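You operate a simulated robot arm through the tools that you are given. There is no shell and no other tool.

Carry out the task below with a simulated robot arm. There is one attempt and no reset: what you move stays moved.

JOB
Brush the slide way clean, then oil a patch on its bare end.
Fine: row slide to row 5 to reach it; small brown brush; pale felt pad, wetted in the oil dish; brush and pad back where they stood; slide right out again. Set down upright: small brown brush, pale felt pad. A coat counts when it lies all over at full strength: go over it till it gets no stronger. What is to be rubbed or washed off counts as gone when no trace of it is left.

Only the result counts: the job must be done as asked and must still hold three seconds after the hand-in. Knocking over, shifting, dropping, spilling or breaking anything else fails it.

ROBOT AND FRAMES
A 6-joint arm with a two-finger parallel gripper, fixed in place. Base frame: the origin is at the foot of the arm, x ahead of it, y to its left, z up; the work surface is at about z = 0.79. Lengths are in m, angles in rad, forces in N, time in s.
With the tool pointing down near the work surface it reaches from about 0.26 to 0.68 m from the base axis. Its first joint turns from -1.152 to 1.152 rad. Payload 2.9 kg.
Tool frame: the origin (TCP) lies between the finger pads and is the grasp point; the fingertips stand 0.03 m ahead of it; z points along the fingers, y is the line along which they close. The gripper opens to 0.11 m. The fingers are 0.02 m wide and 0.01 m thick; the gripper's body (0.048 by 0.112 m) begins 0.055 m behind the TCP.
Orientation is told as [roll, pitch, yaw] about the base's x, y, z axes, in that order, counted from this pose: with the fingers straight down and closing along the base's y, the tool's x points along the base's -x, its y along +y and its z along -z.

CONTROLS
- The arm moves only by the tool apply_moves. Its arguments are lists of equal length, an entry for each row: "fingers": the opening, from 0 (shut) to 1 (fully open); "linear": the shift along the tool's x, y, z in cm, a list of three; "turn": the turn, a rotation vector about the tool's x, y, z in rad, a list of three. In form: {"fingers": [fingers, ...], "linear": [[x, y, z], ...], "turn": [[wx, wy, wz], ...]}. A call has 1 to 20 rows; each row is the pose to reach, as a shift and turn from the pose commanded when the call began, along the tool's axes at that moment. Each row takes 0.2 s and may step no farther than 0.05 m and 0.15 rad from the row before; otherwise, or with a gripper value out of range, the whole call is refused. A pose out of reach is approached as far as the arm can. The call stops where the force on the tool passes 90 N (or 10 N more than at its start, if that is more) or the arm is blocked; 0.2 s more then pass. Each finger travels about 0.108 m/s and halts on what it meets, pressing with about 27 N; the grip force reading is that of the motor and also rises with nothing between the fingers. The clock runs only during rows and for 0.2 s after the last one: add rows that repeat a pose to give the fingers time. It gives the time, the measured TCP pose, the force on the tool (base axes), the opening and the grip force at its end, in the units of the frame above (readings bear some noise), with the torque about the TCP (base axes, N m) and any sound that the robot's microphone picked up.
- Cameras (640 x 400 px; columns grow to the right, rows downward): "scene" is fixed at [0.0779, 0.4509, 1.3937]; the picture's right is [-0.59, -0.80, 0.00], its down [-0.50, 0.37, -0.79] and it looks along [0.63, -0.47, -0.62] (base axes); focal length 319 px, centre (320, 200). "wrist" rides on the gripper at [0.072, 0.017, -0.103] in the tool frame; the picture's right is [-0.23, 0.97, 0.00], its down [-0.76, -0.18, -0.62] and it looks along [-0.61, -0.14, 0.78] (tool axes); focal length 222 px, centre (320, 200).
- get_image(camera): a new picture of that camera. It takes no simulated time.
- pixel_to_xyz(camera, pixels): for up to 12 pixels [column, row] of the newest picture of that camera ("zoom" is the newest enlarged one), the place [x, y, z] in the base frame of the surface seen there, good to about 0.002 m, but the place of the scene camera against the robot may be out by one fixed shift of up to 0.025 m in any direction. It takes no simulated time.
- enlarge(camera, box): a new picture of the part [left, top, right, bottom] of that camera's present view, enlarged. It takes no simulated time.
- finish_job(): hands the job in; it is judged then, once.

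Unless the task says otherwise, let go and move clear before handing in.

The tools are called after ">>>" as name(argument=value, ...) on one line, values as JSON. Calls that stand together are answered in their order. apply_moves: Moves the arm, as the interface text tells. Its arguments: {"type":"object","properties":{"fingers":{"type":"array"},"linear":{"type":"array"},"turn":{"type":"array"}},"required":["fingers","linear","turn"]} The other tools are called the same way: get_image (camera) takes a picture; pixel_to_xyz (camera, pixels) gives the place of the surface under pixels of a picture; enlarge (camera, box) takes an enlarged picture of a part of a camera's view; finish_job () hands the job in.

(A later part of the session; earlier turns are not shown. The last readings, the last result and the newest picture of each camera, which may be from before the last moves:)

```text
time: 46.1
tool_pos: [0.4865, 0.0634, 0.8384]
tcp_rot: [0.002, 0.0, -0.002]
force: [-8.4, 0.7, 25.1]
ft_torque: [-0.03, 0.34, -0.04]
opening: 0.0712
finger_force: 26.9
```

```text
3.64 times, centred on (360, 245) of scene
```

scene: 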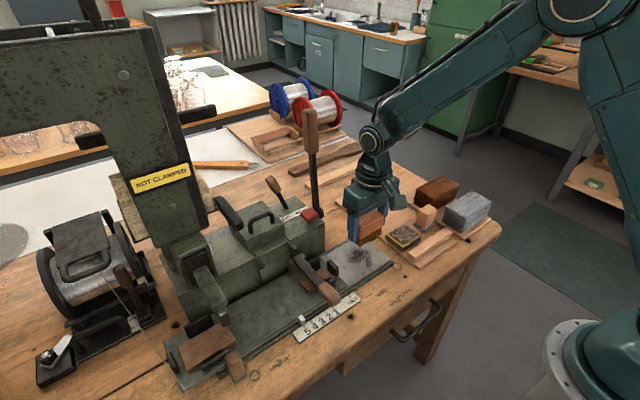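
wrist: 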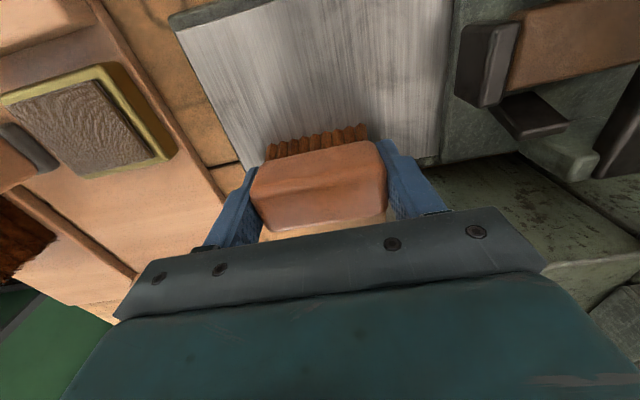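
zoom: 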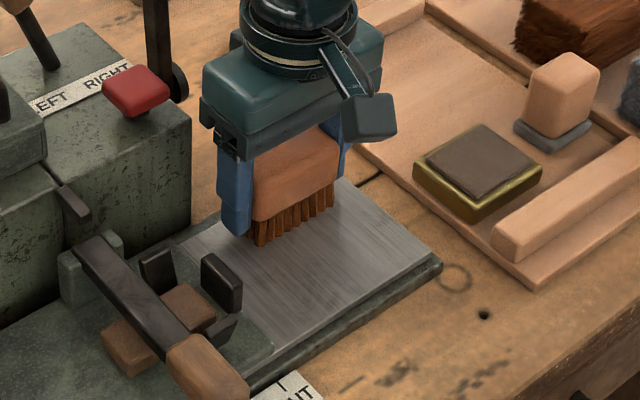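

Good contact (25 N) and the visible metal looks clean in front of the brush. I'll do more passes over neighbouring strips including the back edge.

>>> apply_moves(fingers=[0.1, 0.1, 0.1, 0.1, 0.1, 0.1, 0.1, 0.1, 0.1, 0.1, 0.1, 0.1, 0.1, 0.1, 0.1, 0.1, 0.1, 0.1, 0.1, 0.1], linear=[[0, -0.7, 0], [0, -1.4, 0], [1.5, -1.4, 0], [3, -1.4, 0], [4.5, -1.4, 0], [6, -1.4, 0], [7, -1.4, 0], [7, -0.4, 0], [7, 0.6, 0], [7, 1.6, 0], [7, 2.2, 0], [5.5, 2.2, 0], [4, 2.2, 0], [2.5, 2.2, 0], [1, 2.2, 0], [0, 2.2, 0], [0, 1.2, 0], [0, 0.2, 0], [1.5, 0.2, 0], [3, 0.2, 0]], turn=[[0, 0, 0], [0, 0, 0], [0, 0, 0], [0, 0, 0], [0, 0, 0], [0, 0, 0], [0, 0, 0], [0, 0, 0], [0, 0, 0], [0, 0, 0], [0, 0, 0], [0, 0, 0], [0, 0, 0], [0, 0, 0], [0, 0, 0], [0, 0, 0], [0, 0, 0], [0, 0, 0], [0, 0, 0], [0, 0, 0]])

>>> apply_moves(fingers=[0.1, 0.1, 0.1, 0.1, 0.1], linear=[[0, 0, -2], [-1, 0, -5], [-2.5, 0, -9], [-3, 0, -12], [-3, 0, -12]], turn=[[0, 0, 0], [0, 0, 0], [0, 0, 0], [0, 0, 0], [0, 0, 0]])

>>> get_image(camera="wrist")

>>> enlarge(camera="wrist", box=[210, 0, 410, 150])

>>> enlarge(camera="scene", box=[320, 210, 410, 290])

```text
time: 50.3
tool_pos: [0.4576, 0.0657, 0.838]
tcp_rot: [0.001, -0.007, -0.001]
force: [10.2, -1.4, 24.3]
ft_torque: [-0.02, -0.08, 0.05]
opening: 0.0715
finger_force: 26.9
```

```text
time: 51.5
tool_pos: [0.4842, 0.0654, 0.9582]
tcp_rot: [0.001, 0.002, 0.0]
force: [-0.2, -0.4, -1.0]
ft_torque: [-0.02, -0.01, 0.02]
opening: 0.0712
finger_force: 27.5
```

```text
taken
```

wrist: 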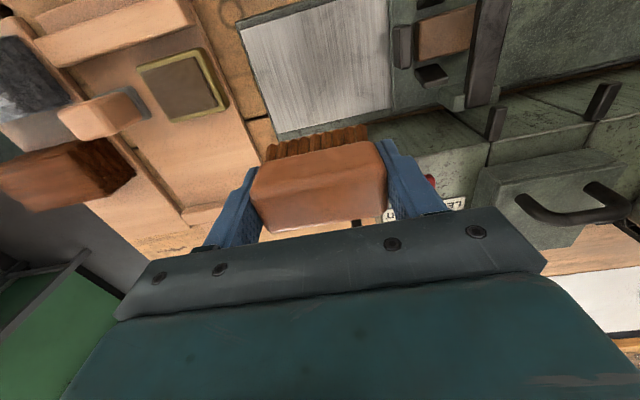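

```text
2.67 times, centred on (310, 75) of wrist
```

zoom: 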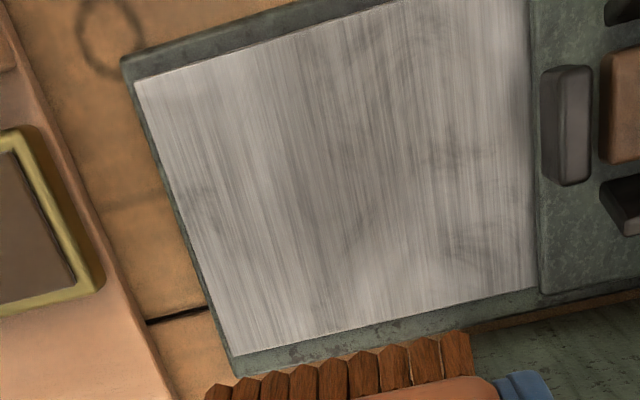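

```text
5.00 times, centred on (365, 250) of scene
```

zoom: 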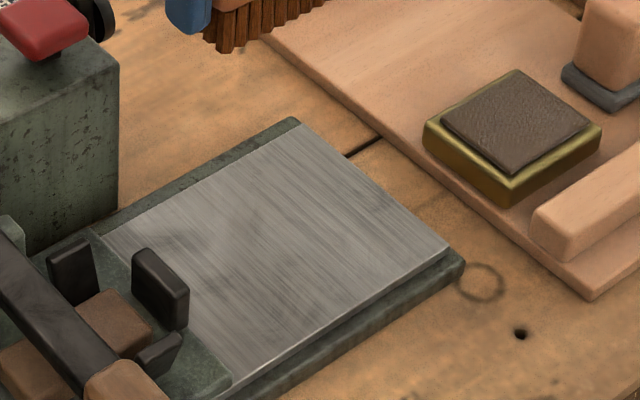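

The smudge is gone from the way as far as I can see; faint streaks (zoom ~380,130 and ~430,30) look like metal grain. I'll enlarge further to be sure.

>>> enlarge(camera="wrist", box=[235, 0, 325, 70])

>>> enlarge(camera="wrist", box=[310, 0, 400, 120])

>>> enlarge(camera="scene", box=[335, 235, 395, 280])

```text
5.71 times, centred on (280, 35) of wrist
```

zoom: 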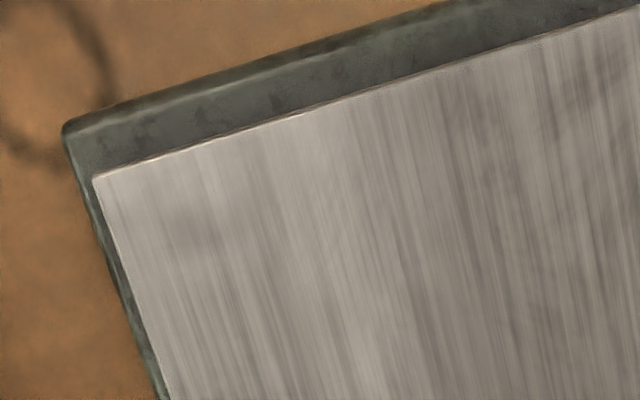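

```text
3.33 times, centred on (355, 60) of wrist
```

zoom: 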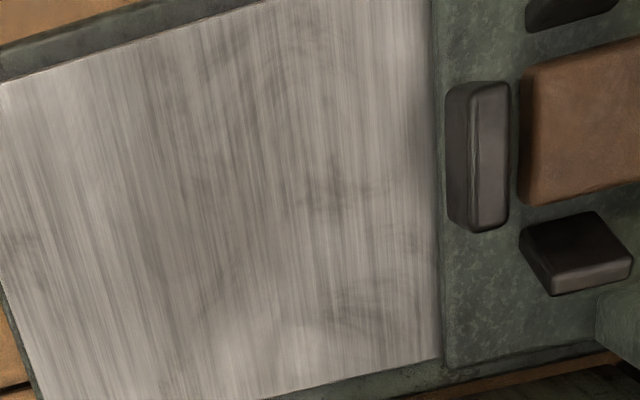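

```text
8.89 times, centred on (365, 258) of scene
```

zoom: 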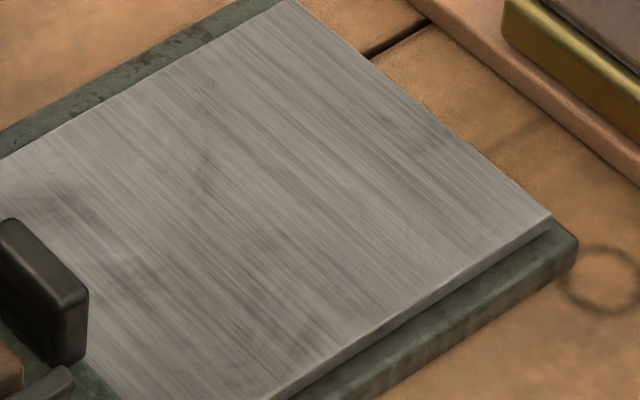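

The metal shows only its grain now. For safety I'll return to the same contact height and make one more full set of passes.

>>> apply_moves(fingers=[0.1, 0.1, 0.1, 0.1, 0.1, 0.1, 0.1, 0.1, 0.1, 0.1, 0.1, 0.1, 0.1, 0.1, 0.1, 0.1, 0.1, 0.1, 0.1, 0.1], linear=[[1, 0, 4], [2, 0, 8], [2.5, 0, 10.8], [1.5, 0, 12], [0, 0, 12], [1.5, 0, 12], [3, 0, 12], [4.5, 0, 12], [6, 0, 12], [7, 0, 12], [7, -1.4, 12], [5.5, -1.4, 12], [4, -1.4, 12], [2.5, -1.4, 12], [1, -1.4, 12], [0, -1.4, 12], [0, 0, 12], [0, 1.2, 12], [0, 2.2, 12], [1.5, 2.2, 12]], turn=[[0, 0, 0], [0, 0, 0], [0, 0, 0], [0, 0, 0], [0, 0, 0], [0, 0, 0], [0, 0, 0], [0, 0, 0], [0, 0, 0], [0, 0, 0], [0, 0, 0], [0, 0, 0], [0, 0, 0], [0, 0, 0], [0, 0, 0], [0, 0, 0], [0, 0, 0], [0, 0, 0], [0, 0, 0], [0, 0, 0]])

>>> apply_moves(fingers=[0.1, 0.1, 0.1, 0.1, 0.1, 0.1, 0.1, 0.1, 0.1, 0.1], linear=[[1.5, 0, 0], [3, 0, 0], [4.5, 0, 0], [5.5, 0, 0], [5.5, -1, 0], [4, -1, 0], [4, -1, -2], [4, -1, -6], [2, -1, -10], [2, -1, -12]], turn=[[0, 0, 0], [0, 0, 0], [0, 0, 0], [0, 0, 0], [0, 0, 0], [0, 0, 0], [0, 0, 0], [0, 0, 0], [0, 0, 0], [0, 0, 0]])

>>> get_image(camera="wrist")

>>> enlarge(camera="wrist", box=[210, 0, 440, 150])

>>> enlarge(camera="scene", box=[320, 210, 410, 290])

```text
time: 55.7
tool_pos: [0.4701, 0.0891, 0.8389]
tcp_rot: [0.002, 0.0, 0.001]
force: [0.8, -0.2, 2.3]
ft_torque: [-0.14, -0.03, 0.06]
opening: 0.0712
finger_force: 27.0
```

```text
time: 57.9
tool_pos: [0.4521, 0.0776, 0.959]
tcp_rot: [0.001, 0.001, 0.0]
force: [0.5, -0.2, -1.5]
ft_torque: [-0.01, -0.02, -0.01]
opening: 0.0716
finger_force: 26.7
```

```text
taken
```

wrist: 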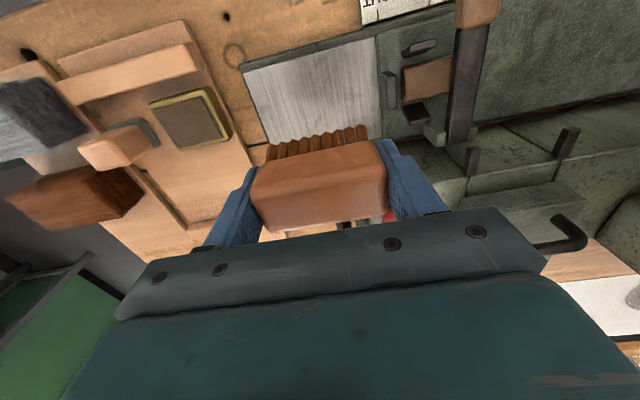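

```text
2.67 times, centred on (325, 75) of wrist
```

zoom: 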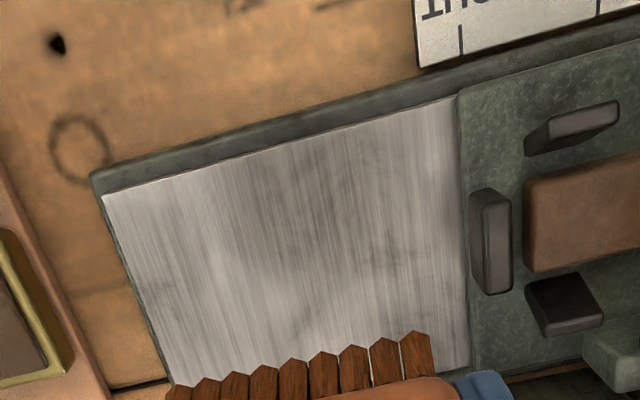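

```text
5.00 times, centred on (365, 250) of scene
```

zoom: 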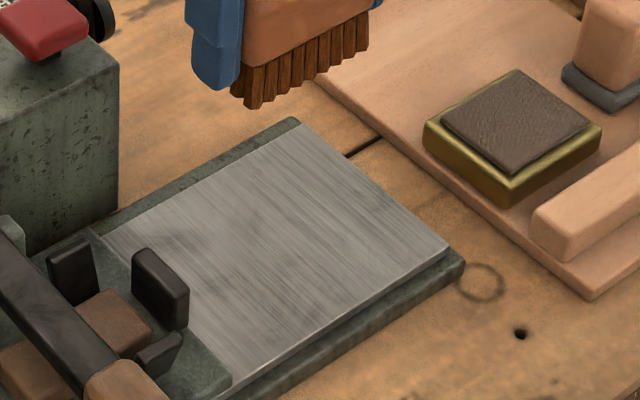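

The way is clean. Now I'll check how the brush sits in the grip before returning it to its place.

>>> pixel_to_xyz(camera="wrist", pixels=[[318, 160], [265, 195], [380, 165], [318, 185], [318, 215], [300, 220], [272, 155], [362, 132], [255, 185], [386, 160], [275, 228], [385, 205]])

>>> enlarge(camera="wrist", box=[230, 110, 410, 240])

```text
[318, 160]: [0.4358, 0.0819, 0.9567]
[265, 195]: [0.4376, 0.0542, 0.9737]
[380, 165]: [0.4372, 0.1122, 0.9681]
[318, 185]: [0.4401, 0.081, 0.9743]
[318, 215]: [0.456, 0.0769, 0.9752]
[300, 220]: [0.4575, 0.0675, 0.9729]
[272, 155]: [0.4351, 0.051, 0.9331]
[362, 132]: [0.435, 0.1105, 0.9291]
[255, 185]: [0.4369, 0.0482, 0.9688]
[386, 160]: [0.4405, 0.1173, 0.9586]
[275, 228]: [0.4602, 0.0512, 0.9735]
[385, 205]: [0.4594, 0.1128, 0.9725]
```

```text
3.08 times, centred on (320, 175) of wrist
```

zoom: 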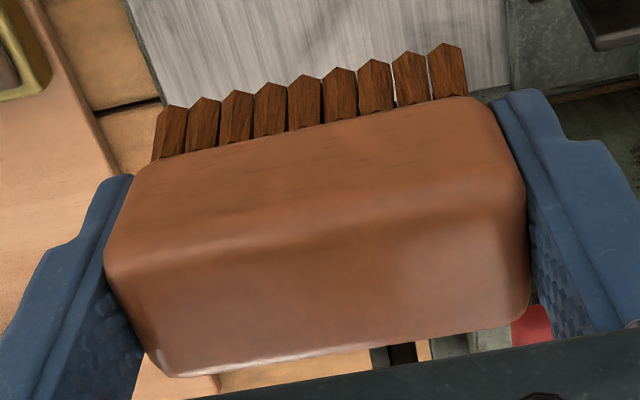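

The brush is still centred between the fingers, only about 2.4 mm higher. I'll carry it back above its original spot.

>>> apply_moves(fingers=[0.1, 0.1, 0.1, 0.1, 0.1, 0.1, 0.1, 0.1, 0.1, 0.1], linear=[[0, -4, 0], [0, -8, 0], [0, -12, 0], [-2, -15, 0], [-5, -17.6, 0], [-7.7, -17.6, 2], [-7.7, -17.6, 6], [-7.7, -17.6, 9], [-7.7, -17.6, 11], [-7.7, -17.6, 11]], turn=[[0, 0, 0], [0, 0, 0], [0, 0, 0], [0, 0, 0], [0, 0, 0], [0, 0, 0], [0, 0, 0], [0, 0, 0], [0, 0, 0], [0, 0, 0]])

>>> get_image(camera="wrist")

>>> enlarge(camera="scene", box=[340, 130, 500, 260])

```text
time: 60.1
tool_pos: [0.5291, -0.097, 0.8468]
tcp_rot: [0.0, 0.0, 0.002]
force: [0.2, 0.3, -0.6]
ft_torque: [0.0, -0.01, 0.0]
opening: 0.0715
finger_force: 26.7
```

```text
taken
```

wrist: 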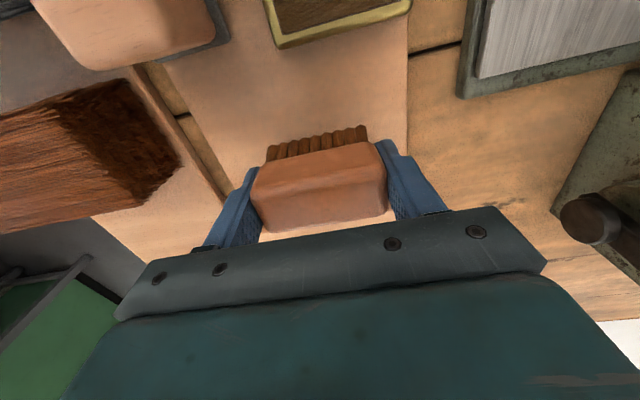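

```text
3.08 times, centred on (420, 195) of scene
```

zoom: 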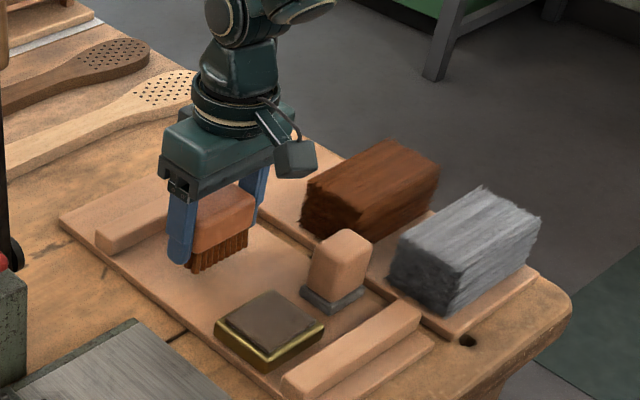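

Right above the original spot. I'll lower to just above the tray and then feel for contact.

>>> apply_moves(fingers=[0.1, 0.1, 0.1, 0.1], linear=[[0, 0, 0.8], [0, 0, 1.3], [0, 0, 1.55], [0, 0, 1.55]], turn=[[0, 0, 0], [0, 0, 0], [0, 0, 0], [0, 0, 0]])

>>> apply_moves(fingers=[0.1, 0.1, 0.1], linear=[[0, 0, 0.05], [0, 0, 0.1], [0, 0, 0.1]], turn=[[0, 0, 0], [0, 0, 0], [0, 0, 0]])

```text
time: 61.1
tool_pos: [0.5288, -0.0972, 0.8311]
tcp_rot: [0.001, -0.001, 0.001]
force: [-0.1, 0.2, -0.4]
ft_torque: [-0.02, -0.01, -0.02]
opening: 0.0712
finger_force: 26.5
```

```text
time: 61.9
tool_pos: [0.5276, -0.0985, 0.831]
tcp_rot: [0.001, 0.0, 0.0]
force: [-0.1, 0.1, -0.8]
ft_torque: [0.0, 0.02, 0.02]
opening: 0.0715
finger_force: 27.0
```

No contact yet at z≈0.831; I'll go on lowering gently by half-millimetres.

>>> apply_moves(fingers=[0.1, 0.1, 0.1], linear=[[0, 0, 0.05], [0, 0, 0.1], [0, 0, 0.1]], turn=[[0, 0, 0], [0, 0, 0], [0, 0, 0]])

```text
time: 62.7
tool_pos: [0.5268, -0.0968, 0.83]
tcp_rot: [0.0, 0.001, -0.001]
force: [0.3, -0.6, -1.7]
ft_torque: [0.04, -0.03, 0.01]
opening: 0.0715
finger_force: 26.9
```

>>> apply_moves(fingers=[0.1, 0.1, 0.1], linear=[[0, 0, 0.05], [0, 0, 0.1], [0, 0, 0.1]], turn=[[0, 0, 0], [0, 0, 0], [0, 0, 0]])

>>> enlarge(camera="scene", box=[370, 180, 420, 240])

>>> get_image(camera="wrist")

```text
time: 63.5
tool_pos: [0.5273, -0.0989, 0.8291]
tcp_rot: [-0.001, 0.0, -0.003]
force: [-3.5, 0.9, 8.0]
ft_torque: [-0.05, 0.08, -0.03]
opening: 0.0711
finger_force: 27.0
```

```text
6.67 times, centred on (395, 210) of scene
```

zoom: 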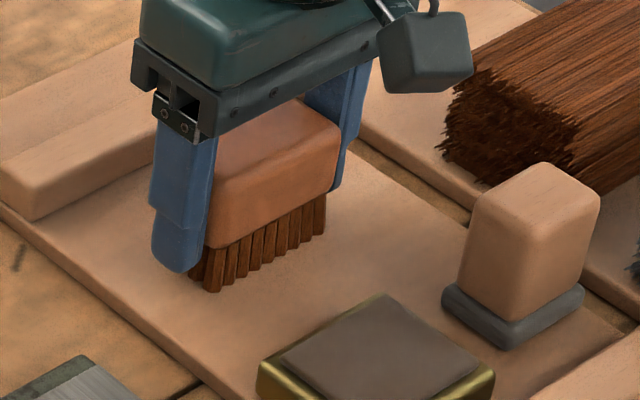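

```text
taken
```

wrist: 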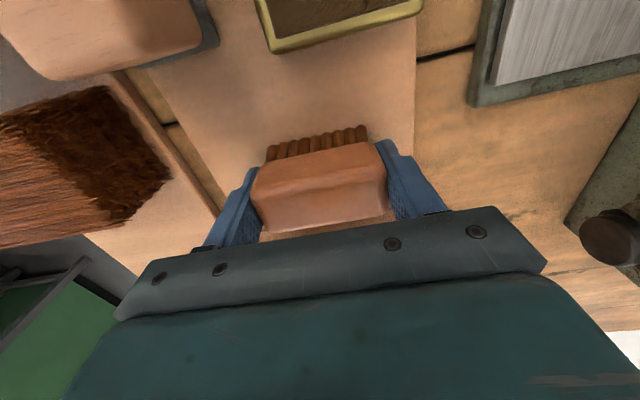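

Contact made (8 N), brush upright on the tray. I'll open and lift away.

>>> apply_moves(fingers=[0.8, 0.95, 1, 1, 1, 1, 1, 1, 1], linear=[[0, 0, 0], [0, 0, 0], [0, 0, 0], [0, 0, -2], [0, 0, -5], [0, 0, -9], [0, 0, -13], [1, 0, -16], [1, 0, -16]], turn=[[0, 0, 0], [0, 0, 0], [0, 0, 0], [0, 0, 0], [0, 0, 0], [0, 0, 0], [0, 0, 0], [0, 0, 0], [0, 0, 0]])

>>> get_image(camera="wrist")

>>> enlarge(camera="wrist", box=[200, 20, 400, 160])

>>> enlarge(camera="scene", box=[340, 130, 500, 260])

```text
time: 65.5
tool_pos: [0.5168, -0.0995, 0.9891]
tcp_rot: [0.0, 0.001, 0.0]
force: [-0.3, 0.7, 0.2]
ft_torque: [-0.01, -0.02, 0.0]
opening: 0.1097
finger_force: 0.0
```

```text
taken
```

wrist: 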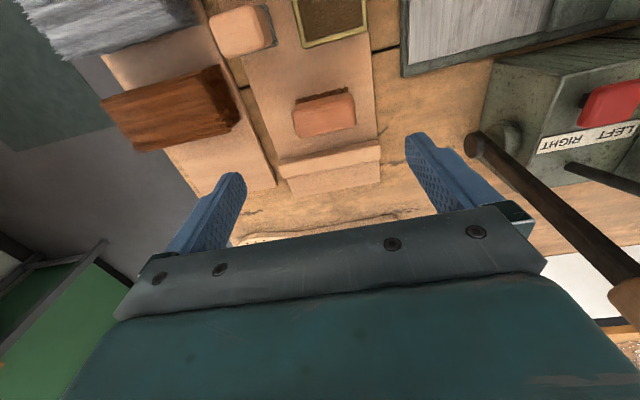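

```text
2.86 times, centred on (300, 90) of wrist
```

zoom: 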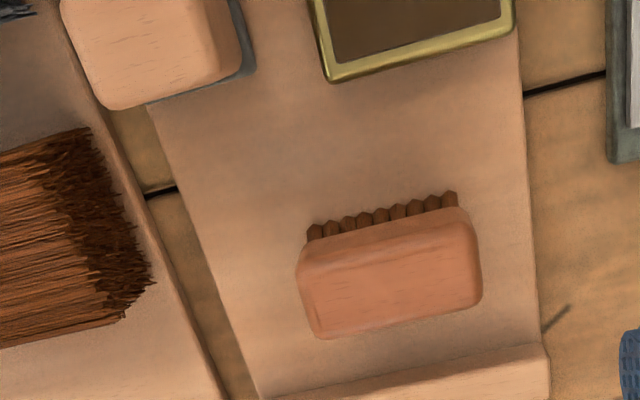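

```text
3.08 times, centred on (420, 195) of scene
```

zoom: 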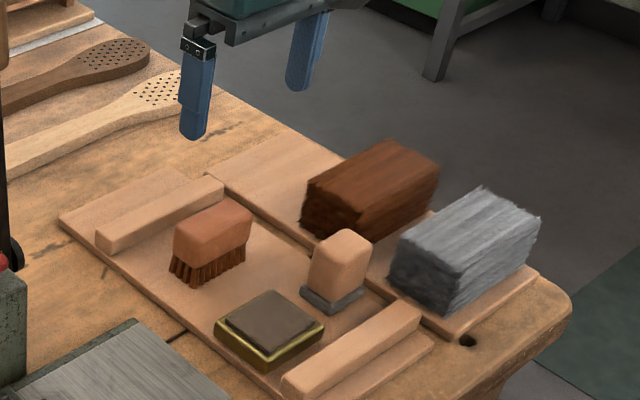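

The brush is back upright where it stood (scene zoom ~212,240). Next I'll move above the felt pad to measure it.

>>> apply_moves(fingers=[1, 1, 1, 1], linear=[[4, -1.5, 0], [8, -3.5, 0], [9.5, -5, 0], [9.5, -5, 0]], turn=[[0, 0, 0], [0, 0, 0], [0, 0, 0], [0, 0, 0]])

>>> get_image(camera="wrist")

>>> enlarge(camera="wrist", box=[240, 40, 440, 180])

```text
time: 66.5
tool_pos: [0.4228, -0.1488, 0.9907]
tcp_rot: [0.001, 0.002, 0.0]
force: [-0.2, 0.5, 0.3]
ft_torque: [0.01, 0.03, -0.02]
opening: 0.1102
finger_force: 0.1
```

```text
taken
```

wrist: 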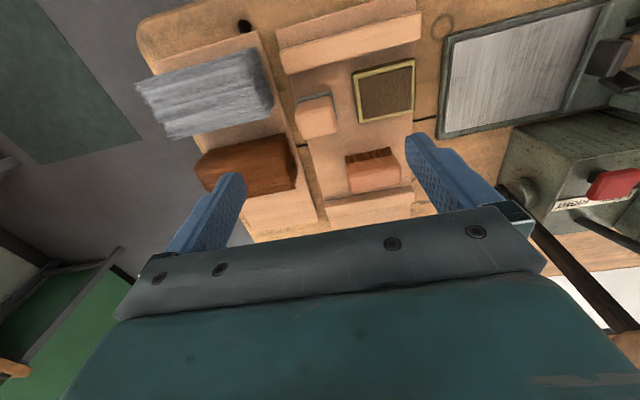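

```text
2.86 times, centred on (340, 110) of wrist
```

zoom: 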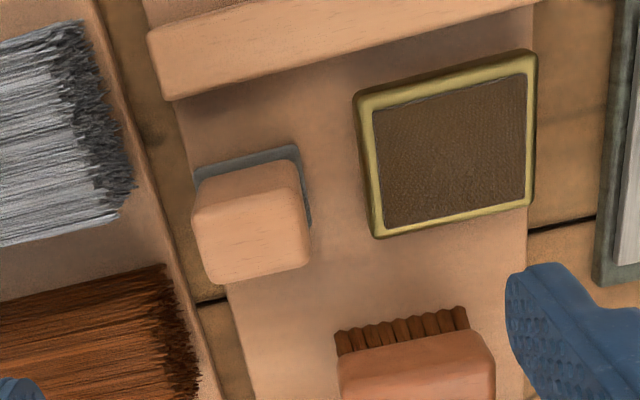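

>>> pixel_to_xyz(camera="zoom", pixels=[[197, 215], [205, 275], [308, 255], [297, 180], [250, 230], [200, 170], [293, 152], [308, 215], [240, 167], [245, 280], [215, 168], [300, 215]])

>>> pixel_to_xyz(camera="zoom", pixels=[[450, 150], [358, 95], [530, 60], [535, 200], [378, 232], [380, 115], [520, 80], [520, 190], [390, 215], [450, 200], [110, 180], [180, 350]])

```text
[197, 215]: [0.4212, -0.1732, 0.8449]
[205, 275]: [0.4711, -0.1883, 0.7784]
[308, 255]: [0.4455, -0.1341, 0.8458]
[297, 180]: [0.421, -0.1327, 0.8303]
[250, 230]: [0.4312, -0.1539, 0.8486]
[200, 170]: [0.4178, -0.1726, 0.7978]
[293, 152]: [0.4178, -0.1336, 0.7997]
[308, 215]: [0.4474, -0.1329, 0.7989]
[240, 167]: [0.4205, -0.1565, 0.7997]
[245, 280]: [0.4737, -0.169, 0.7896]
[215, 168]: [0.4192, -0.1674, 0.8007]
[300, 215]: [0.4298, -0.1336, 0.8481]
```

```text
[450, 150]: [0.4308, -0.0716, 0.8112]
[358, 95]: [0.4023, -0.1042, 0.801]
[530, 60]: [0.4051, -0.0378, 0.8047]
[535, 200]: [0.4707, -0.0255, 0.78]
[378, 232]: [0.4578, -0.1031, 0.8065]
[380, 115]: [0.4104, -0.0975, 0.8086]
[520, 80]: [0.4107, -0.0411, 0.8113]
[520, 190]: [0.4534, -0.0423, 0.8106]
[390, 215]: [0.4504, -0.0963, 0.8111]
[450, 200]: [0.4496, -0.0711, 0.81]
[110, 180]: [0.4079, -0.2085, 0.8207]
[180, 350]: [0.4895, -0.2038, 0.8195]
```

The pad's block is centred near (0.4345, -0.153), 0.04 wide in y with top z≈0.8485. The dish's oil surface is about (0.4315, -0.0695), z≈0.811. I'll check the neighbouring bundle heights before descending with a limited opening.

>>> pixel_to_xyz(camera="wrist", pixels=[[210, 90], [250, 80], [265, 75], [250, 160], [285, 165], [230, 115], [262, 100], [290, 150], [240, 60]])

```text
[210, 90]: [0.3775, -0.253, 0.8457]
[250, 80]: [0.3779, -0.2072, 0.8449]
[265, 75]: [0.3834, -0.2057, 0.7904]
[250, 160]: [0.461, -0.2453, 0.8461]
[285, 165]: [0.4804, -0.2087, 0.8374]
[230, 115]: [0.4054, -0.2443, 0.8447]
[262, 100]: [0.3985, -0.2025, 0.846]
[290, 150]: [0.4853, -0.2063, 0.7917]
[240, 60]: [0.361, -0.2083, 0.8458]
```

Bundles top out at z≈0.846, clear of the gripper body. I'll come down to just above the pad with a 0.06 m opening and verify.

>>> apply_moves(fingers=[0.545, 0.545, 0.545, 0.545, 0.545], linear=[[-1.17, -0.47, 2], [-1.17, -0.47, 5], [-1.17, -0.47, 8], [-1.17, -0.47, 10], [-1.17, -0.47, 10]], turn=[[0, 0, 0], [0, 0, 0], [0, 0, 0], [0, 0, 0], [0, 0, 0]])

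>>> get_image(camera="wrist")

>>> enlarge(camera="wrist", box=[220, 70, 420, 210])

```text
time: 67.7
tool_pos: [0.4339, -0.1519, 0.8915]
tcp_rot: [0.001, 0.0, -0.001]
force: [-0.5, 1.2, 0.3]
ft_torque: [-0.02, 0.0, -0.01]
opening: 0.06
finger_force: 0.2
```

```text
taken
```

wrist: 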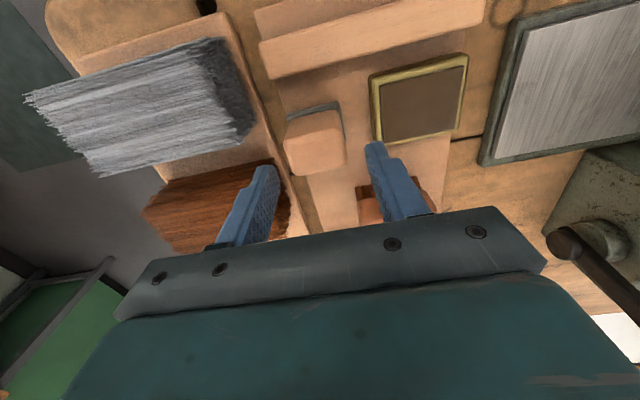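

```text
2.86 times, centred on (320, 140) of wrist
```

zoom: 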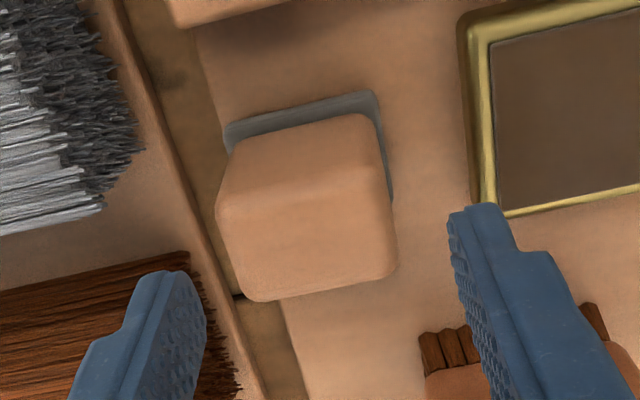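

The pad sits between the fingers with room. I'll confirm its centre once more before the final descent.

>>> pixel_to_xyz(camera="zoom", pixels=[[222, 215], [393, 250], [315, 235], [245, 292], [375, 275], [305, 160], [300, 107], [235, 128], [375, 98], [310, 285], [235, 250], [390, 200]])

```text
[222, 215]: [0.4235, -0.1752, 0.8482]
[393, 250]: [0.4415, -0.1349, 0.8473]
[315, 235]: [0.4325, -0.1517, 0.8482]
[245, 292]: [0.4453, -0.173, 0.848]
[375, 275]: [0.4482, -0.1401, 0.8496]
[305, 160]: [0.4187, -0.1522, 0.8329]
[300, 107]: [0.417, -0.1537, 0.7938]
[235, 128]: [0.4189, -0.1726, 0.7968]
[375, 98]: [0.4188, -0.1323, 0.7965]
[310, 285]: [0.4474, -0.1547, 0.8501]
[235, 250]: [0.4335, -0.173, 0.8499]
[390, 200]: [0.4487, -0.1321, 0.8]
```

The pad is centred under the tool. Descending 5.2 cm and closing.

>>> apply_moves(fingers=[0.545, 0.545, 0.545, 0.545, 0.2, 0.2, 0.2, 0.2], linear=[[0, 0, 2], [0, 0, 4], [0, 0, 5.2], [0, 0, 5.2], [0, 0, 5.2], [0, 0, 5.2], [0, 0, 5.2], [0, 0, 5.2]], turn=[[0, 0, 0], [0, 0, 0], [0, 0, 0], [0, 0, 0], [0, 0, 0], [0, 0, 0], [0, 0, 0], [0, 0, 0]])

>>> get_image(camera="wrist")

>>> enlarge(camera="scene", box=[340, 130, 500, 260])

```text
time: 69.5
tool_pos: [0.4333, -0.1533, 0.838]
tcp_rot: [0.001, 0.0, 0.001]
force: [-0.1, -0.1, 0.1]
ft_torque: [0.01, -0.03, 0.04]
opening: 0.0431
finger_force: 27.3
```

```text
taken
```

wrist: 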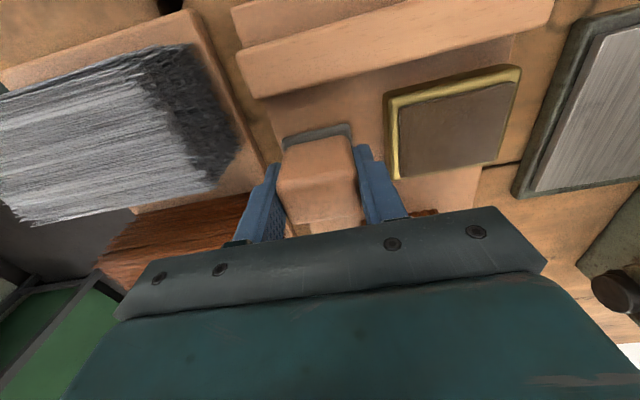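

```text
3.08 times, centred on (420, 195) of scene
```

zoom: 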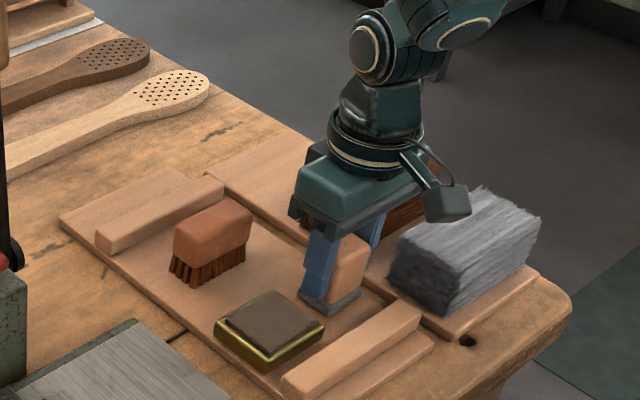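

The pad is gripped (opening 0.043). I'll lift it, bring it over the oil dish and lower to just above the oil.

>>> apply_moves(fingers=[0.2, 0.2, 0.2, 0.2, 0.2, 0.2, 0.2, 0.2, 0.2], linear=[[0, 0, -2], [0, 0, -5], [0.1, 2, -6], [0.2, 5, -6], [0.25, 8.35, -6], [0.25, 8.35, -6], [0.25, 8.35, -4], [0.25, 8.35, -2.8], [0.25, 8.35, -2.8]], turn=[[0, 0, 0], [0, 0, 0], [0, 0, 0], [0, 0, 0], [0, 0, 0], [0, 0, 0], [0, 0, 0], [0, 0, 0], [0, 0, 0]])

>>> get_image(camera="wrist")

>>> enlarge(camera="scene", box=[340, 150, 500, 270])

```text
time: 71.5
tool_pos: [0.4326, -0.0683, 0.8641]
tcp_rot: [0.001, 0.002, -0.001]
force: [-1.0, 0.8, -0.1]
ft_torque: [-0.03, -0.01, -0.02]
opening: 0.0433
finger_force: 27.1
```

```text
taken
```

wrist: 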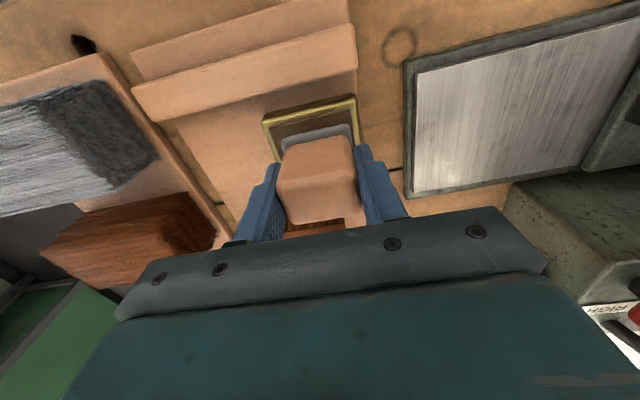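

```text
3.33 times, centred on (420, 210) of scene
```

zoom: 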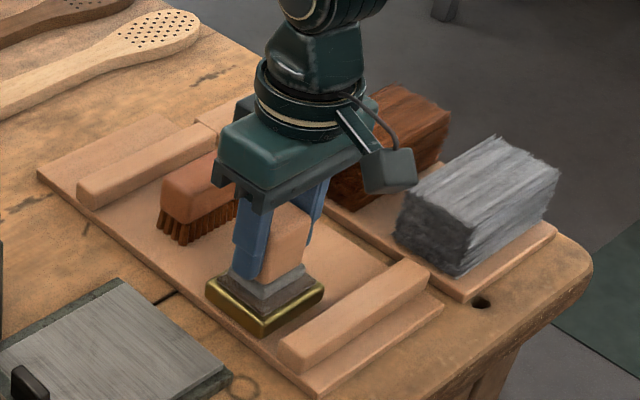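

The pad is centred over the dish. I'll lower it onto the oil surface in small steps.

>>> apply_moves(fingers=[0.2, 0.2, 0.2, 0.2], linear=[[0, 0, 0.3], [0, 0, 0.5], [0, 0, 0.6], [0, 0, 0.6]], turn=[[0, 0, 0], [0, 0, 0], [0, 0, 0], [0, 0, 0]])

>>> enlarge(camera="scene", box=[380, 200, 440, 260])

```text
time: 72.5
tool_pos: [0.4318, -0.0685, 0.8591]
tcp_rot: [-0.001, -0.001, 0.0]
force: [-0.5, 1.9, 2.8]
ft_torque: [-0.01, 0.03, 0.02]
opening: 0.0436
finger_force: 27.1
```

```text
6.67 times, centred on (410, 230) of scene
```

zoom: 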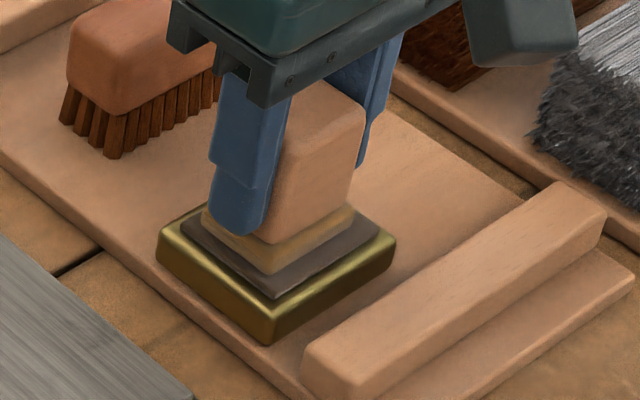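

The felt foot has turned amber (zoom ~290,240), so it is wetted. I'll hold a moment with slightly more pressure, then lift.

>>> apply_moves(fingers=[0.2, 0.2, 0.2, 0.2, 0.2, 0.2, 0.2, 0.2], linear=[[0, 0, 0.03], [0, 0, 0.05], [0, 0, 0.05], [0, 0, 0.05], [0, 0, -0.5], [0, 0, -2], [0, 0, -5], [0, 0, -6]], turn=[[0, 0, 0], [0, 0, 0], [0, 0, 0], [0, 0, 0], [0, 0, 0], [0, 0, 0], [0, 0, 0], [0, 0, 0]])

>>> get_image(camera="wrist")

>>> enlarge(camera="scene", box=[340, 150, 500, 270])

```text
time: 74.3
tool_pos: [0.4323, -0.0688, 0.9205]
tcp_rot: [-0.001, 0.002, 0.0]
force: [-0.1, 0.6, -0.8]
ft_torque: [0.04, 0.01, 0.0]
opening: 0.0434
finger_force: 27.1
```

```text
taken
```

wrist: 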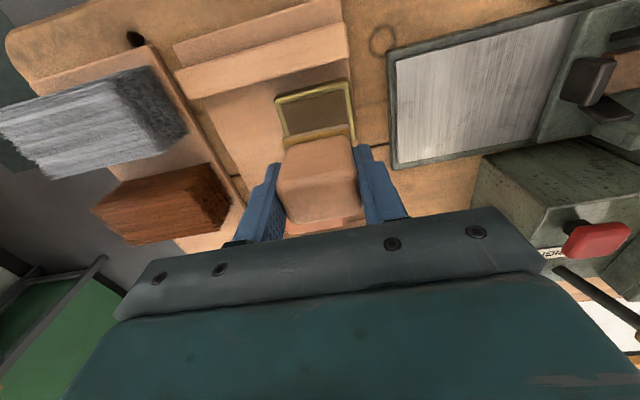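

```text
3.33 times, centred on (420, 210) of scene
```

zoom: 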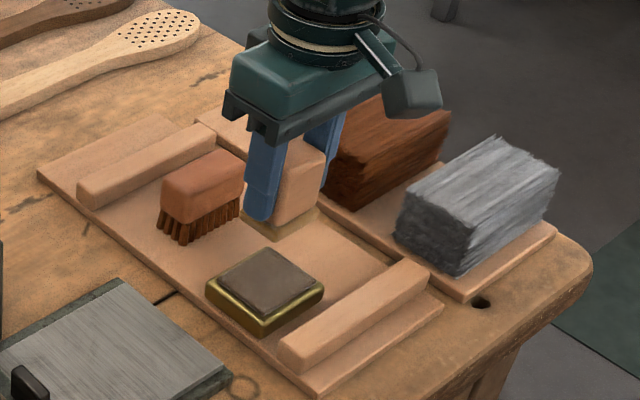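

The pad is oiled and the dish hasn't moved. I'll carry the pad over the middle of the bare way and lower to just above it.

>>> apply_moves(fingers=[0.2, 0.2, 0.2, 0.2, 0.2, 0.2, 0.2, 0.2, 0.2], linear=[[0, 3.5, 0], [0, 7, 0], [-0.7, 10.5, 0], [-1.35, 12.85, 0], [-1.35, 12.85, 0], [-1.35, 12.85, 3], [-1.35, 12.85, 5.5], [-1.35, 12.85, 6.7], [-1.35, 12.85, 6.7]], turn=[[0, 0, 0], [0, 0, 0], [0, 0, 0], [0, 0, 0], [0, 0, 0], [0, 0, 0], [0, 0, 0], [0, 0, 0], [0, 0, 0]])

>>> get_image(camera="wrist")

>>> enlarge(camera="scene", box=[300, 190, 440, 300])

```text
time: 76.3
tool_pos: [0.4463, 0.0619, 0.8524]
tcp_rot: [0.001, 0.002, 0.001]
force: [-0.3, 0.1, 0.1]
ft_torque: [-0.02, 0.01, 0.0]
opening: 0.0434
finger_force: 26.9
```

```text
taken
```

wrist: 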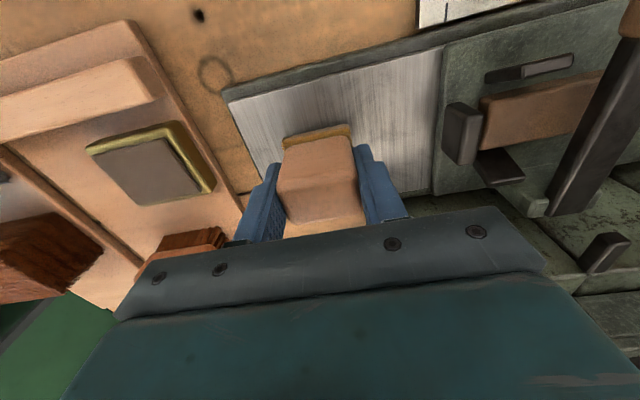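

```text
3.64 times, centred on (370, 245) of scene
```

zoom: 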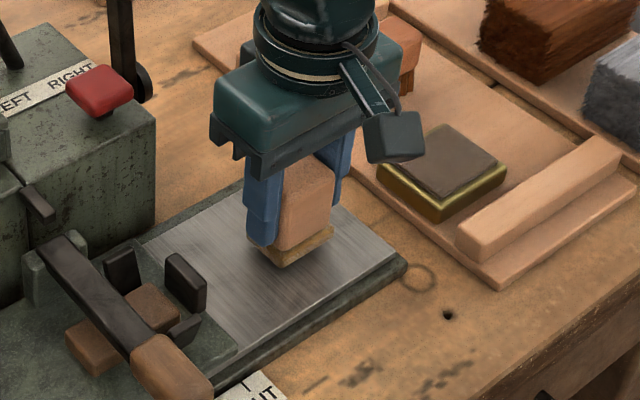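

The pad hovers about 5 mm above the way. I'll lower to contact and check the force.

>>> apply_moves(fingers=[0.2, 0.2, 0.2, 0.2, 0.2], linear=[[0, 0, 0.3], [0, 0, 0.5], [0, 0, 0.6], [0, 0, 0.65], [0, 0, 0.65]], turn=[[0, 0, 0], [0, 0, 0], [0, 0, 0], [0, 0, 0], [0, 0, 0]])

```text
time: 77.5
tool_pos: [0.4446, 0.0604, 0.8475]
tcp_rot: [0.0, 0.0, -0.001]
force: [0.5, 0.2, 0.2]
ft_torque: [0.01, -0.02, 0.01]
opening: 0.0433
finger_force: 27.4
```

>>> apply_moves(fingers=[0.2, 0.2, 0.2], linear=[[0, 0, 0.06], [0, 0, 0.12], [0, 0, 0.12]], turn=[[0, 0, 0], [0, 0, 0], [0, 0, 0]])

>>> enlarge(camera="scene", box=[330, 220, 410, 280])

```text
time: 78.3
tool_pos: [0.445, 0.0598, 0.8464]
tcp_rot: [-0.001, -0.001, 0.001]
force: [-2.4, 0.0, 11.0]
ft_torque: [-0.11, 0.14, 0.02]
opening: 0.0432
finger_force: 27.2
```

```text
6.67 times, centred on (370, 250) of scene
```

zoom: 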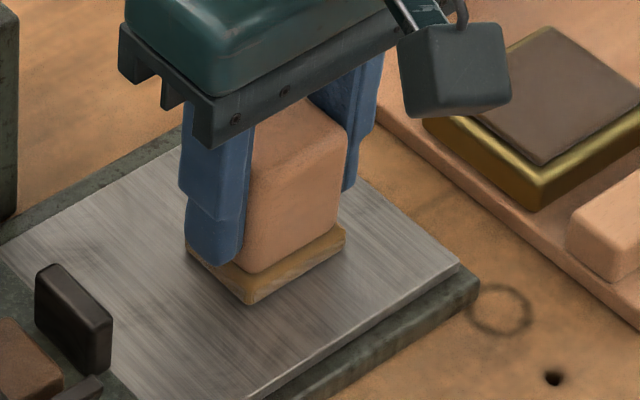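

Contact at about 11 N. I'll make a short back-and-forth stroke, then lift to see how the oil lays down.

>>> apply_moves(fingers=[0.2, 0.2, 0.2, 0.2, 0.2, 0.2, 0.2, 0.2, 0.2, 0.2, 0.2, 0.2], linear=[[1, 0, 0], [2, 0, 0], [1, 0, 0], [0, 0, 0], [-1, 0, 0], [-2, 0, 0], [-1, 0, 0], [0, 0, 0], [0, 0, -2], [0, 0, -5], [-2, 0, -9], [-3, 0, -10]], turn=[[0, 0, 0], [0, 0, 0], [0, 0, 0], [0, 0, 0], [0, 0, 0], [0, 0, 0], [0, 0, 0], [0, 0, 0], [0, 0, 0], [0, 0, 0], [0, 0, 0], [0, 0, 0]])

>>> get_image(camera="wrist")

>>> enlarge(camera="wrist", box=[210, 0, 440, 160])

>>> enlarge(camera="scene", box=[320, 210, 410, 290])

```text
time: 80.9
tool_pos: [0.4786, 0.0593, 0.944]
tcp_rot: [-0.001, 0.002, 0.0]
force: [0.1, -0.4, -0.7]
ft_torque: [0.0, -0.01, -0.01]
opening: 0.0433
finger_force: 26.8
```

```text
taken
```

wrist: 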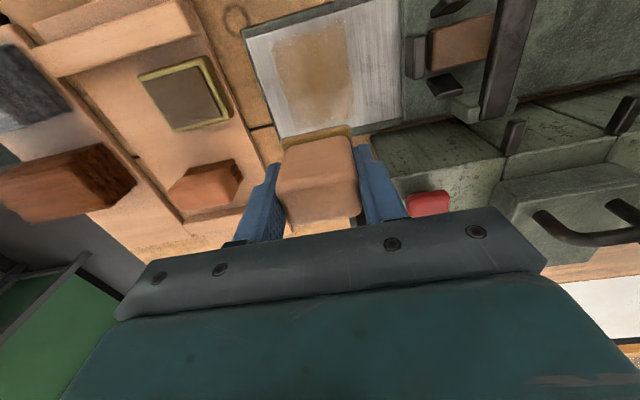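

```text
2.50 times, centred on (325, 80) of wrist
```

zoom: 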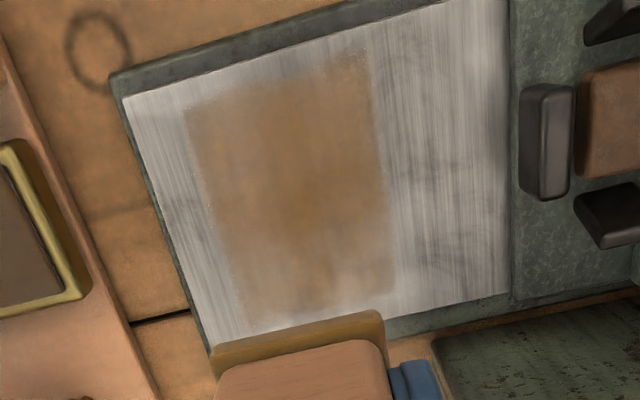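

```text
5.00 times, centred on (365, 250) of scene
```

zoom: 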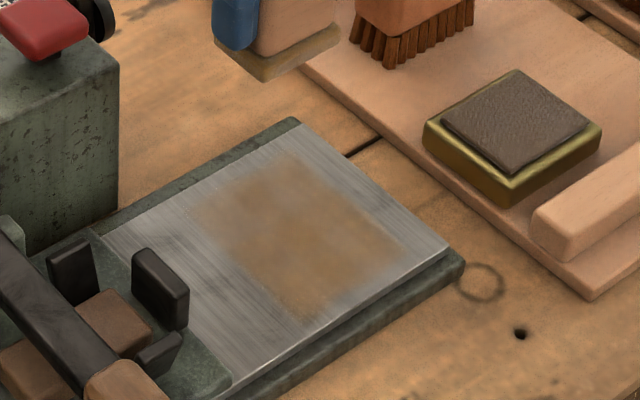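

The oil shows as an amber patch (zoom ~290,180), strongest mid-stroke and weaker at its edges. I'll measure the patch and slide limits so that I can coat the bare end evenly.

>>> pixel_to_xyz(camera="wrist", pixels=[[398, 80], [405, 85], [406, 60], [410, 65], [250, 42], [280, 130], [395, 15], [395, 110], [273, 45], [345, 30], [352, 115], [290, 128]])

```text
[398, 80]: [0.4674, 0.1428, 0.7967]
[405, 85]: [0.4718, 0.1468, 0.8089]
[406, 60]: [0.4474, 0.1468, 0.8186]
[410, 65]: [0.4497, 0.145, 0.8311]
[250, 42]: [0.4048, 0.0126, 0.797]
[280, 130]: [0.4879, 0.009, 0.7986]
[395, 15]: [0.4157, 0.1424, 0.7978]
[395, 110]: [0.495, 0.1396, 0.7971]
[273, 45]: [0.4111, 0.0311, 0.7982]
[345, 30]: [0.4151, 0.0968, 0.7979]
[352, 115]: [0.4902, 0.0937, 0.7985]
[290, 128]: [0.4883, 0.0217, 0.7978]
```

The bare metal spans x 0.40–0.497, y 0.010–0.144, with the slide's edge and bar at y≈0.145. I'll go back into contact and stroke systematically across it.

>>> apply_moves(fingers=[0.2, 0.2, 0.2, 0.2, 0.2, 0.2, 0.2, 0.2, 0.2, 0.2, 0.2, 0.2, 0.2, 0.2, 0.2, 0.2, 0.2, 0.2, 0.2, 0.2], linear=[[3, 0, 4], [3, 0, 8], [3, 0, 10], [4.3, -1, 10], [5.6, -1.9, 10], [4.2, -1.9, 10], [2.8, -1.9, 10], [1.4, -1.9, 10], [0, -1.9, 10], [0, 0, 10], [1.4, 0, 10], [2.8, 0, 10], [4.2, 0, 10], [5.6, 0, 10], [5.6, 2, 10], [4.2, 2, 10], [2.8, 2, 10], [1.4, 2, 10], [0, 2, 10], [0, 2, 10]], turn=[[0, 0, 0], [0, 0, 0], [0, 0, 0], [0, 0, 0], [0, 0, 0], [0, 0, 0], [0, 0, 0], [0, 0, 0], [0, 0, 0], [0, 0, 0], [0, 0, 0], [0, 0, 0], [0, 0, 0], [0, 0, 0], [0, 0, 0], [0, 0, 0], [0, 0, 0], [0, 0, 0], [0, 0, 0], [0, 0, 0]])

>>> enlarge(camera="scene", box=[320, 210, 410, 290])

>>> get_image(camera="wrist")

```text
time: 85.1
tool_pos: [0.4768, 0.08, 0.8446]
tcp_rot: [0.003, -0.001, -0.002]
force: [-10.3, 1.0, 24.8]
ft_torque: [-0.07, 0.26, 0.01]
opening: 0.0433
finger_force: 27.6
```

```text
5.00 times, centred on (365, 250) of scene
```

zoom: 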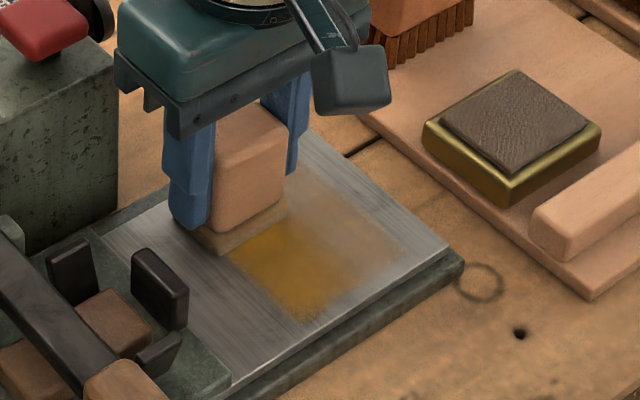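

```text
taken
```

wrist: 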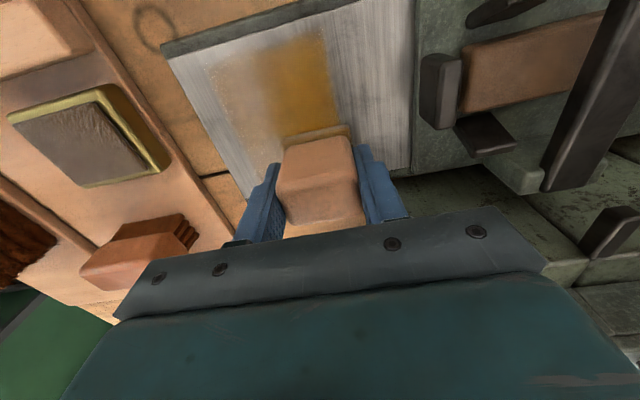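

The second pass turned part of the patch a stronger gold (scene zoom ~290,265), while the -y side stays faint. I'll lift and look at the whole coat.

>>> apply_moves(fingers=[0.2, 0.2, 0.2, 0.2, 0.2], linear=[[0, 0, -2], [0, 0, -5], [0, 0, -8], [0, 0, -10], [0, 0, -10]], turn=[[0, 0, 0], [0, 0, 0], [0, 0, 0], [0, 0, 0], [0, 0, 0]])

>>> get_image(camera="wrist")

>>> enlarge(camera="wrist", box=[190, 0, 420, 160])

>>> enlarge(camera="scene", box=[320, 210, 410, 290])

```text
time: 86.3
tool_pos: [0.476, 0.0793, 0.9445]
tcp_rot: [-0.001, 0.001, -0.001]
force: [0.7, 0.4, -1.1]
ft_torque: [-0.03, 0.02, -0.03]
opening: 0.0436
finger_force: 26.8
```

```text
taken
```

wrist: 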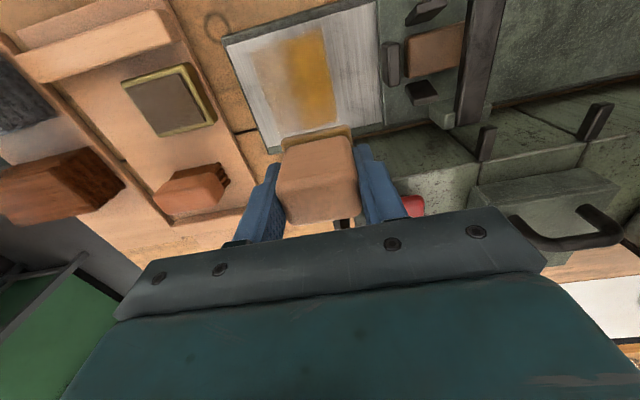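

```text
2.50 times, centred on (305, 80) of wrist
```

zoom: 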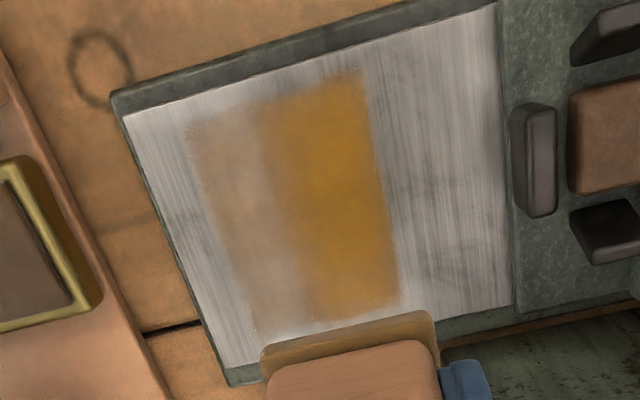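

```text
5.00 times, centred on (365, 250) of scene
```

zoom: 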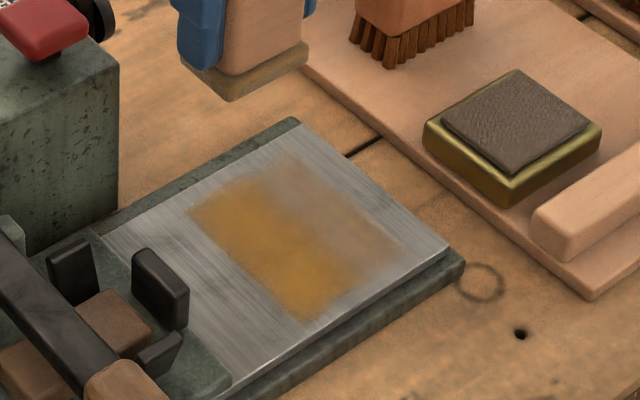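

The oil only shows within a fixed rectangle with sharp sides, so that is the patch; the right half is gold and the left half (zoom ~230,200) still faint. I'll get the rectangle's coordinates.

>>> pixel_to_xyz(camera="wrist", pixels=[[251, 50], [321, 28], [337, 122], [277, 136], [283, 44], [301, 124], [290, 80], [262, 80], [330, 75], [300, 35], [310, 128]])

```text
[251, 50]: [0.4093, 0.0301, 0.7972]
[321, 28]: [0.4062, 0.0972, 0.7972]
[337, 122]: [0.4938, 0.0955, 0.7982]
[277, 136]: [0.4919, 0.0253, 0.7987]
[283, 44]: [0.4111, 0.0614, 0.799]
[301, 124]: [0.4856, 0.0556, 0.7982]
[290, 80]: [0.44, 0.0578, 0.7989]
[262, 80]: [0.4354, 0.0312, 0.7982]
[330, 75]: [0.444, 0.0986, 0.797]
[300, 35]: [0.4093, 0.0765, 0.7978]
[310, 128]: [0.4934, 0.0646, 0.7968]
```

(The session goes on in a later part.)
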